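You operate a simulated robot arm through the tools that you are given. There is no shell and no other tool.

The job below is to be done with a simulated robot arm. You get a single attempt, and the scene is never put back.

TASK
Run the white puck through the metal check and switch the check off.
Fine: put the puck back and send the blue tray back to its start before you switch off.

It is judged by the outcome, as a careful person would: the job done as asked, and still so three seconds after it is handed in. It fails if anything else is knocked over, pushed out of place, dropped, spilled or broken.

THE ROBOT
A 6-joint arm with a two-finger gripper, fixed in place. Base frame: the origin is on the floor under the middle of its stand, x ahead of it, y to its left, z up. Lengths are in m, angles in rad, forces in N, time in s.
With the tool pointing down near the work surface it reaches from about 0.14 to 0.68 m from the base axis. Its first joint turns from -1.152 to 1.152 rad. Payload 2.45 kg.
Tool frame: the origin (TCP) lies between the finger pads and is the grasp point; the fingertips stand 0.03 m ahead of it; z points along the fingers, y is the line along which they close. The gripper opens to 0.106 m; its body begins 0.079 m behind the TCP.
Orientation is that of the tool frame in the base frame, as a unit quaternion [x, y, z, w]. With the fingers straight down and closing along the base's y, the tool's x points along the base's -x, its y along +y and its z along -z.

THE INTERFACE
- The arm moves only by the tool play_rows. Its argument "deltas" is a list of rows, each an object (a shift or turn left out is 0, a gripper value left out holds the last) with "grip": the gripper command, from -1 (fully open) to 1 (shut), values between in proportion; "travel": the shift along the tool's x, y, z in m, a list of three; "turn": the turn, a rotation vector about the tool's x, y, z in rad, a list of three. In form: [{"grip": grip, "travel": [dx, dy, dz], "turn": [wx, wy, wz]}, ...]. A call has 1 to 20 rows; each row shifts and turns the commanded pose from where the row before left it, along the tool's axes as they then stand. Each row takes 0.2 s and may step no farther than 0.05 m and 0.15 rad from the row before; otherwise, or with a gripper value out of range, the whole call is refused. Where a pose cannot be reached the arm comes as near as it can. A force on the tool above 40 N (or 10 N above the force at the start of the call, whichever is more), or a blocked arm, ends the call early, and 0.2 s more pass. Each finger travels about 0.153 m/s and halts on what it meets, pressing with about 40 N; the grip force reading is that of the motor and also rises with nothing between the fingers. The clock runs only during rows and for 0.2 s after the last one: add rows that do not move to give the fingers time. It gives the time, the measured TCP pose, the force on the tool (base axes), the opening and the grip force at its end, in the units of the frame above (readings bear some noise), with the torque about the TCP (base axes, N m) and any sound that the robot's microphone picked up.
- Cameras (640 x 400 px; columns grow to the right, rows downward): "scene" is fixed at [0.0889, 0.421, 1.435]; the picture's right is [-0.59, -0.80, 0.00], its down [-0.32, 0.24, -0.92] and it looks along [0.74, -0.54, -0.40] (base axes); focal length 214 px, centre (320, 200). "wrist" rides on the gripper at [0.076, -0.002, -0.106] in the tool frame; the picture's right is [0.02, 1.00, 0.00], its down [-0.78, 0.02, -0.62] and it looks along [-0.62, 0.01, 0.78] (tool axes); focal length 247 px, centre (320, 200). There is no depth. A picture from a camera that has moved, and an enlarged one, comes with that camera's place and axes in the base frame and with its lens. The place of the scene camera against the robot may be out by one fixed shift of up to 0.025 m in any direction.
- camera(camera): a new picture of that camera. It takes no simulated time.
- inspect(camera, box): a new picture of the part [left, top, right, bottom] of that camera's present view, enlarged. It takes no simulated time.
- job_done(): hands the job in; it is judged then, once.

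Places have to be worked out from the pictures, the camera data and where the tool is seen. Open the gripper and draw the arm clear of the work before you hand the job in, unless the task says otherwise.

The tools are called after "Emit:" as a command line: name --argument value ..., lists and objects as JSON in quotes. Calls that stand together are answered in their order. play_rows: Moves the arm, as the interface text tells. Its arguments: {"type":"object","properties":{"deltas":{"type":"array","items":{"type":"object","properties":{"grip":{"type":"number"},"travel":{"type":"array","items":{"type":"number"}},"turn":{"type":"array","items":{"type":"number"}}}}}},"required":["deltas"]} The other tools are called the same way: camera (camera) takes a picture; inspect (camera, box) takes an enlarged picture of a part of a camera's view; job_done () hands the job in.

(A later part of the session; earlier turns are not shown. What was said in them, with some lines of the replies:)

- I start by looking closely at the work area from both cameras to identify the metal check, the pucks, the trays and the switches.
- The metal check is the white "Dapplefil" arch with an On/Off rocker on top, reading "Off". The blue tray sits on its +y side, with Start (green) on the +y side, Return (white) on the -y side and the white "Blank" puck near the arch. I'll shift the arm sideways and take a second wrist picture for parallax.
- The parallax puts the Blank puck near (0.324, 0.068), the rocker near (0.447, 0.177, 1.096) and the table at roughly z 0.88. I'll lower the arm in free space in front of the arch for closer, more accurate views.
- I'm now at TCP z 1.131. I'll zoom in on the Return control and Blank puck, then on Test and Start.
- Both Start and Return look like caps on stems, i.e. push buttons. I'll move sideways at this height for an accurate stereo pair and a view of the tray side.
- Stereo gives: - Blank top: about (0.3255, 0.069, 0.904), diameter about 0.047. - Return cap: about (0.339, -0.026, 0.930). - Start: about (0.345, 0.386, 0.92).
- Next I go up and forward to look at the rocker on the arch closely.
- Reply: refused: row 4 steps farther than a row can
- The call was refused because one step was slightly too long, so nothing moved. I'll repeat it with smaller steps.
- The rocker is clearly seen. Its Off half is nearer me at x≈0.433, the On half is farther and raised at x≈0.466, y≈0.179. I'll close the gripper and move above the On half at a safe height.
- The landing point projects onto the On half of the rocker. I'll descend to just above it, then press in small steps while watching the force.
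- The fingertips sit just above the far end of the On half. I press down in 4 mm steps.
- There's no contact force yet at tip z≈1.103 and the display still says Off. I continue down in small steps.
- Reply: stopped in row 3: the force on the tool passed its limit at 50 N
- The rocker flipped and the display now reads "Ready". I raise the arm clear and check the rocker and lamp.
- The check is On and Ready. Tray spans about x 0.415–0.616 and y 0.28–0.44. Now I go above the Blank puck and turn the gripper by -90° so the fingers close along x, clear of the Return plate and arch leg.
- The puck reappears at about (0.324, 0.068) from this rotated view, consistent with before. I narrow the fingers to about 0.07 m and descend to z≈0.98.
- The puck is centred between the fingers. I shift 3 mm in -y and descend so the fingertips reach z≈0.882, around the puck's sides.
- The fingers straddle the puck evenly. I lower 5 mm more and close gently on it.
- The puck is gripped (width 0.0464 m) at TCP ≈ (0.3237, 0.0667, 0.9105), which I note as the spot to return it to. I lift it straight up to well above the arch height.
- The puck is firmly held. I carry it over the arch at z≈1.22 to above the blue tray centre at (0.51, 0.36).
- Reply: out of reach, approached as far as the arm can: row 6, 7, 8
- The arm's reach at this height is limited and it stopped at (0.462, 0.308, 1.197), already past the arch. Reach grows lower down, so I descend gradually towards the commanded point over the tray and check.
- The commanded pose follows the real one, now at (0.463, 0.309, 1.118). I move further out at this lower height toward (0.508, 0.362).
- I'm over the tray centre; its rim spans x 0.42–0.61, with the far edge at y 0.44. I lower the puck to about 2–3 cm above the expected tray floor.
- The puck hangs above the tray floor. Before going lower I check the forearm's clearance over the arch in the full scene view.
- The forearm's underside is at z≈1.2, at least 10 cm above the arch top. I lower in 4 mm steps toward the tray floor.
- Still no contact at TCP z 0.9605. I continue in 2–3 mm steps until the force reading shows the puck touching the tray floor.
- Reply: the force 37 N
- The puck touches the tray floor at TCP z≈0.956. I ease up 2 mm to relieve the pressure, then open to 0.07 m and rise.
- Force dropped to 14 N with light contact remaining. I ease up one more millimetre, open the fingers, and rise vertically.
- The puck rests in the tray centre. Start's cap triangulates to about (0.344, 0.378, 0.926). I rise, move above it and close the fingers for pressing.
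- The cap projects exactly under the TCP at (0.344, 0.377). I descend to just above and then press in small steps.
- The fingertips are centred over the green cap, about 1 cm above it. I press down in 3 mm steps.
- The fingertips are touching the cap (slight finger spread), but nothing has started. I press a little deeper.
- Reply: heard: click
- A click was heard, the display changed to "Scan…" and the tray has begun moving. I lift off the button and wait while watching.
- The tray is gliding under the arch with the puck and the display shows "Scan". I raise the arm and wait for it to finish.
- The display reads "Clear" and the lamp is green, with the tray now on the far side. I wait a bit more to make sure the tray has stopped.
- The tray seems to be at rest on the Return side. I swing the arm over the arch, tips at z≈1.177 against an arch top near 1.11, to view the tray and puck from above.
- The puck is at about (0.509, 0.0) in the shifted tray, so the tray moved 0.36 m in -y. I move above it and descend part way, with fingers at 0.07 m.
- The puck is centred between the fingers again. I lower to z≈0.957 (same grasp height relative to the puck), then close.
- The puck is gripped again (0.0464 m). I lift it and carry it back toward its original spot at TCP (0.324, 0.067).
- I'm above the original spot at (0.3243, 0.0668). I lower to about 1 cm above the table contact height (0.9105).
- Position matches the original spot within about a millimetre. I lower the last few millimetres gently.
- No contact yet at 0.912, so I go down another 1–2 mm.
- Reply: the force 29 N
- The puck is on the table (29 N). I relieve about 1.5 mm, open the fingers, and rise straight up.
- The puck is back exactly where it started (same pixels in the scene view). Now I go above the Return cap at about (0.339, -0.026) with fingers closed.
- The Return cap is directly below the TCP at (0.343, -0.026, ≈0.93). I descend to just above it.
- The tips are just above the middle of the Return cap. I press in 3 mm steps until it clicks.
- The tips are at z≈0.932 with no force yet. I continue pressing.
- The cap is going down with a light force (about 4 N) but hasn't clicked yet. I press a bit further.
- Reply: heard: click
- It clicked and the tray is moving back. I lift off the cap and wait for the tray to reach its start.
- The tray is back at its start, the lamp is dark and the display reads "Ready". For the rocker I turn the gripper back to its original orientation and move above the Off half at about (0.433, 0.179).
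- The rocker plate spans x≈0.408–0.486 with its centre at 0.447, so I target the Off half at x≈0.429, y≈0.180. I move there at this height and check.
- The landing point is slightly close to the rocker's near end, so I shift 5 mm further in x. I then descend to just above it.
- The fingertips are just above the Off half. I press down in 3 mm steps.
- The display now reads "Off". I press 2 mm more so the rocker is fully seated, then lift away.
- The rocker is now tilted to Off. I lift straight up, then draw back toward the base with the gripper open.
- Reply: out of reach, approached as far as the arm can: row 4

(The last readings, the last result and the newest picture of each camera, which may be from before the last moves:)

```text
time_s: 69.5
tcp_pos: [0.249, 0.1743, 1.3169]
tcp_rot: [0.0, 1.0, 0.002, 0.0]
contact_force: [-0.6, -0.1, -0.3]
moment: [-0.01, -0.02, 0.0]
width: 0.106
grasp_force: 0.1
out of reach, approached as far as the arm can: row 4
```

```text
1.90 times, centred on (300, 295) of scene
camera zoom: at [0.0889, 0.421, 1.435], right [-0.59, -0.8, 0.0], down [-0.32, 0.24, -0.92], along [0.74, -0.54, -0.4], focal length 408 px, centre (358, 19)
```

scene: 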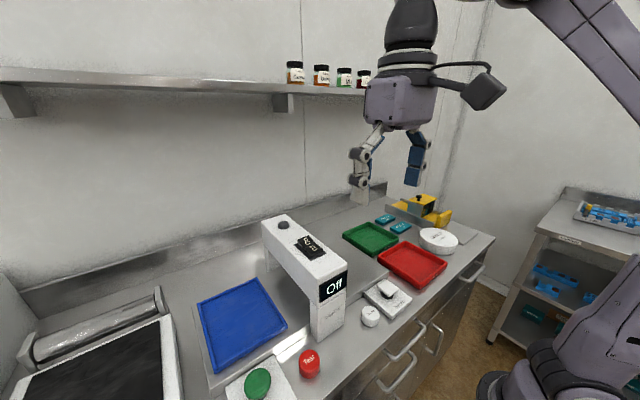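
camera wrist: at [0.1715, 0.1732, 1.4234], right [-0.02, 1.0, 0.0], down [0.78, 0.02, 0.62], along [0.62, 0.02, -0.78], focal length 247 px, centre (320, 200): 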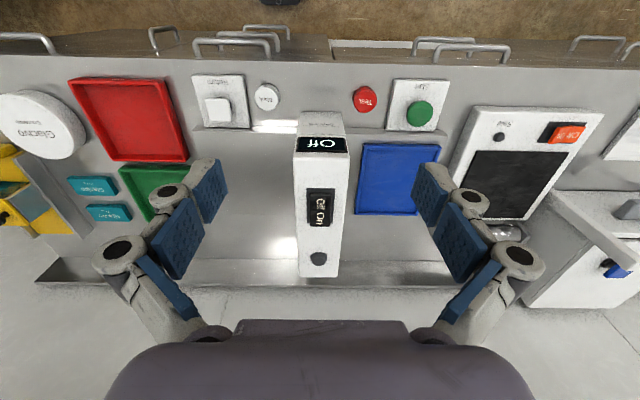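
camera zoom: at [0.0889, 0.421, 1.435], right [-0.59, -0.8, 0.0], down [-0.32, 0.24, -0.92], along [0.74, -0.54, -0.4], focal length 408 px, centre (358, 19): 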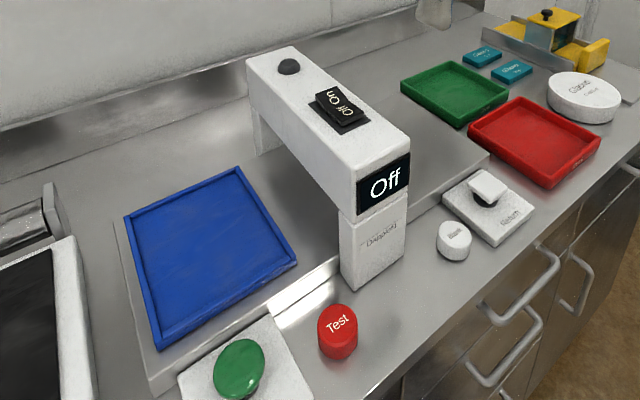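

The scene matches the start: the check reads "Off" with its lamp dark, the blue tray is at its start and empty, and the Blank puck is back in place. Nothing else has moved and the gripper is open and clear. I hand in the job.

Emit:
job_done

```text
The job is handed in.
```

The white "Blank" puck went through the metal check, which read "Clear" with a green lamp. I then put the puck back where it started and sent the blue tray back to its start. Last, I switched the check off.

In the final pictures the display reads "Off", the tray is empty and at its start, and nothing else appears to have moved. The gripper is open and the arm is clear of the work. The job is handed in; I have not seen the verdict.
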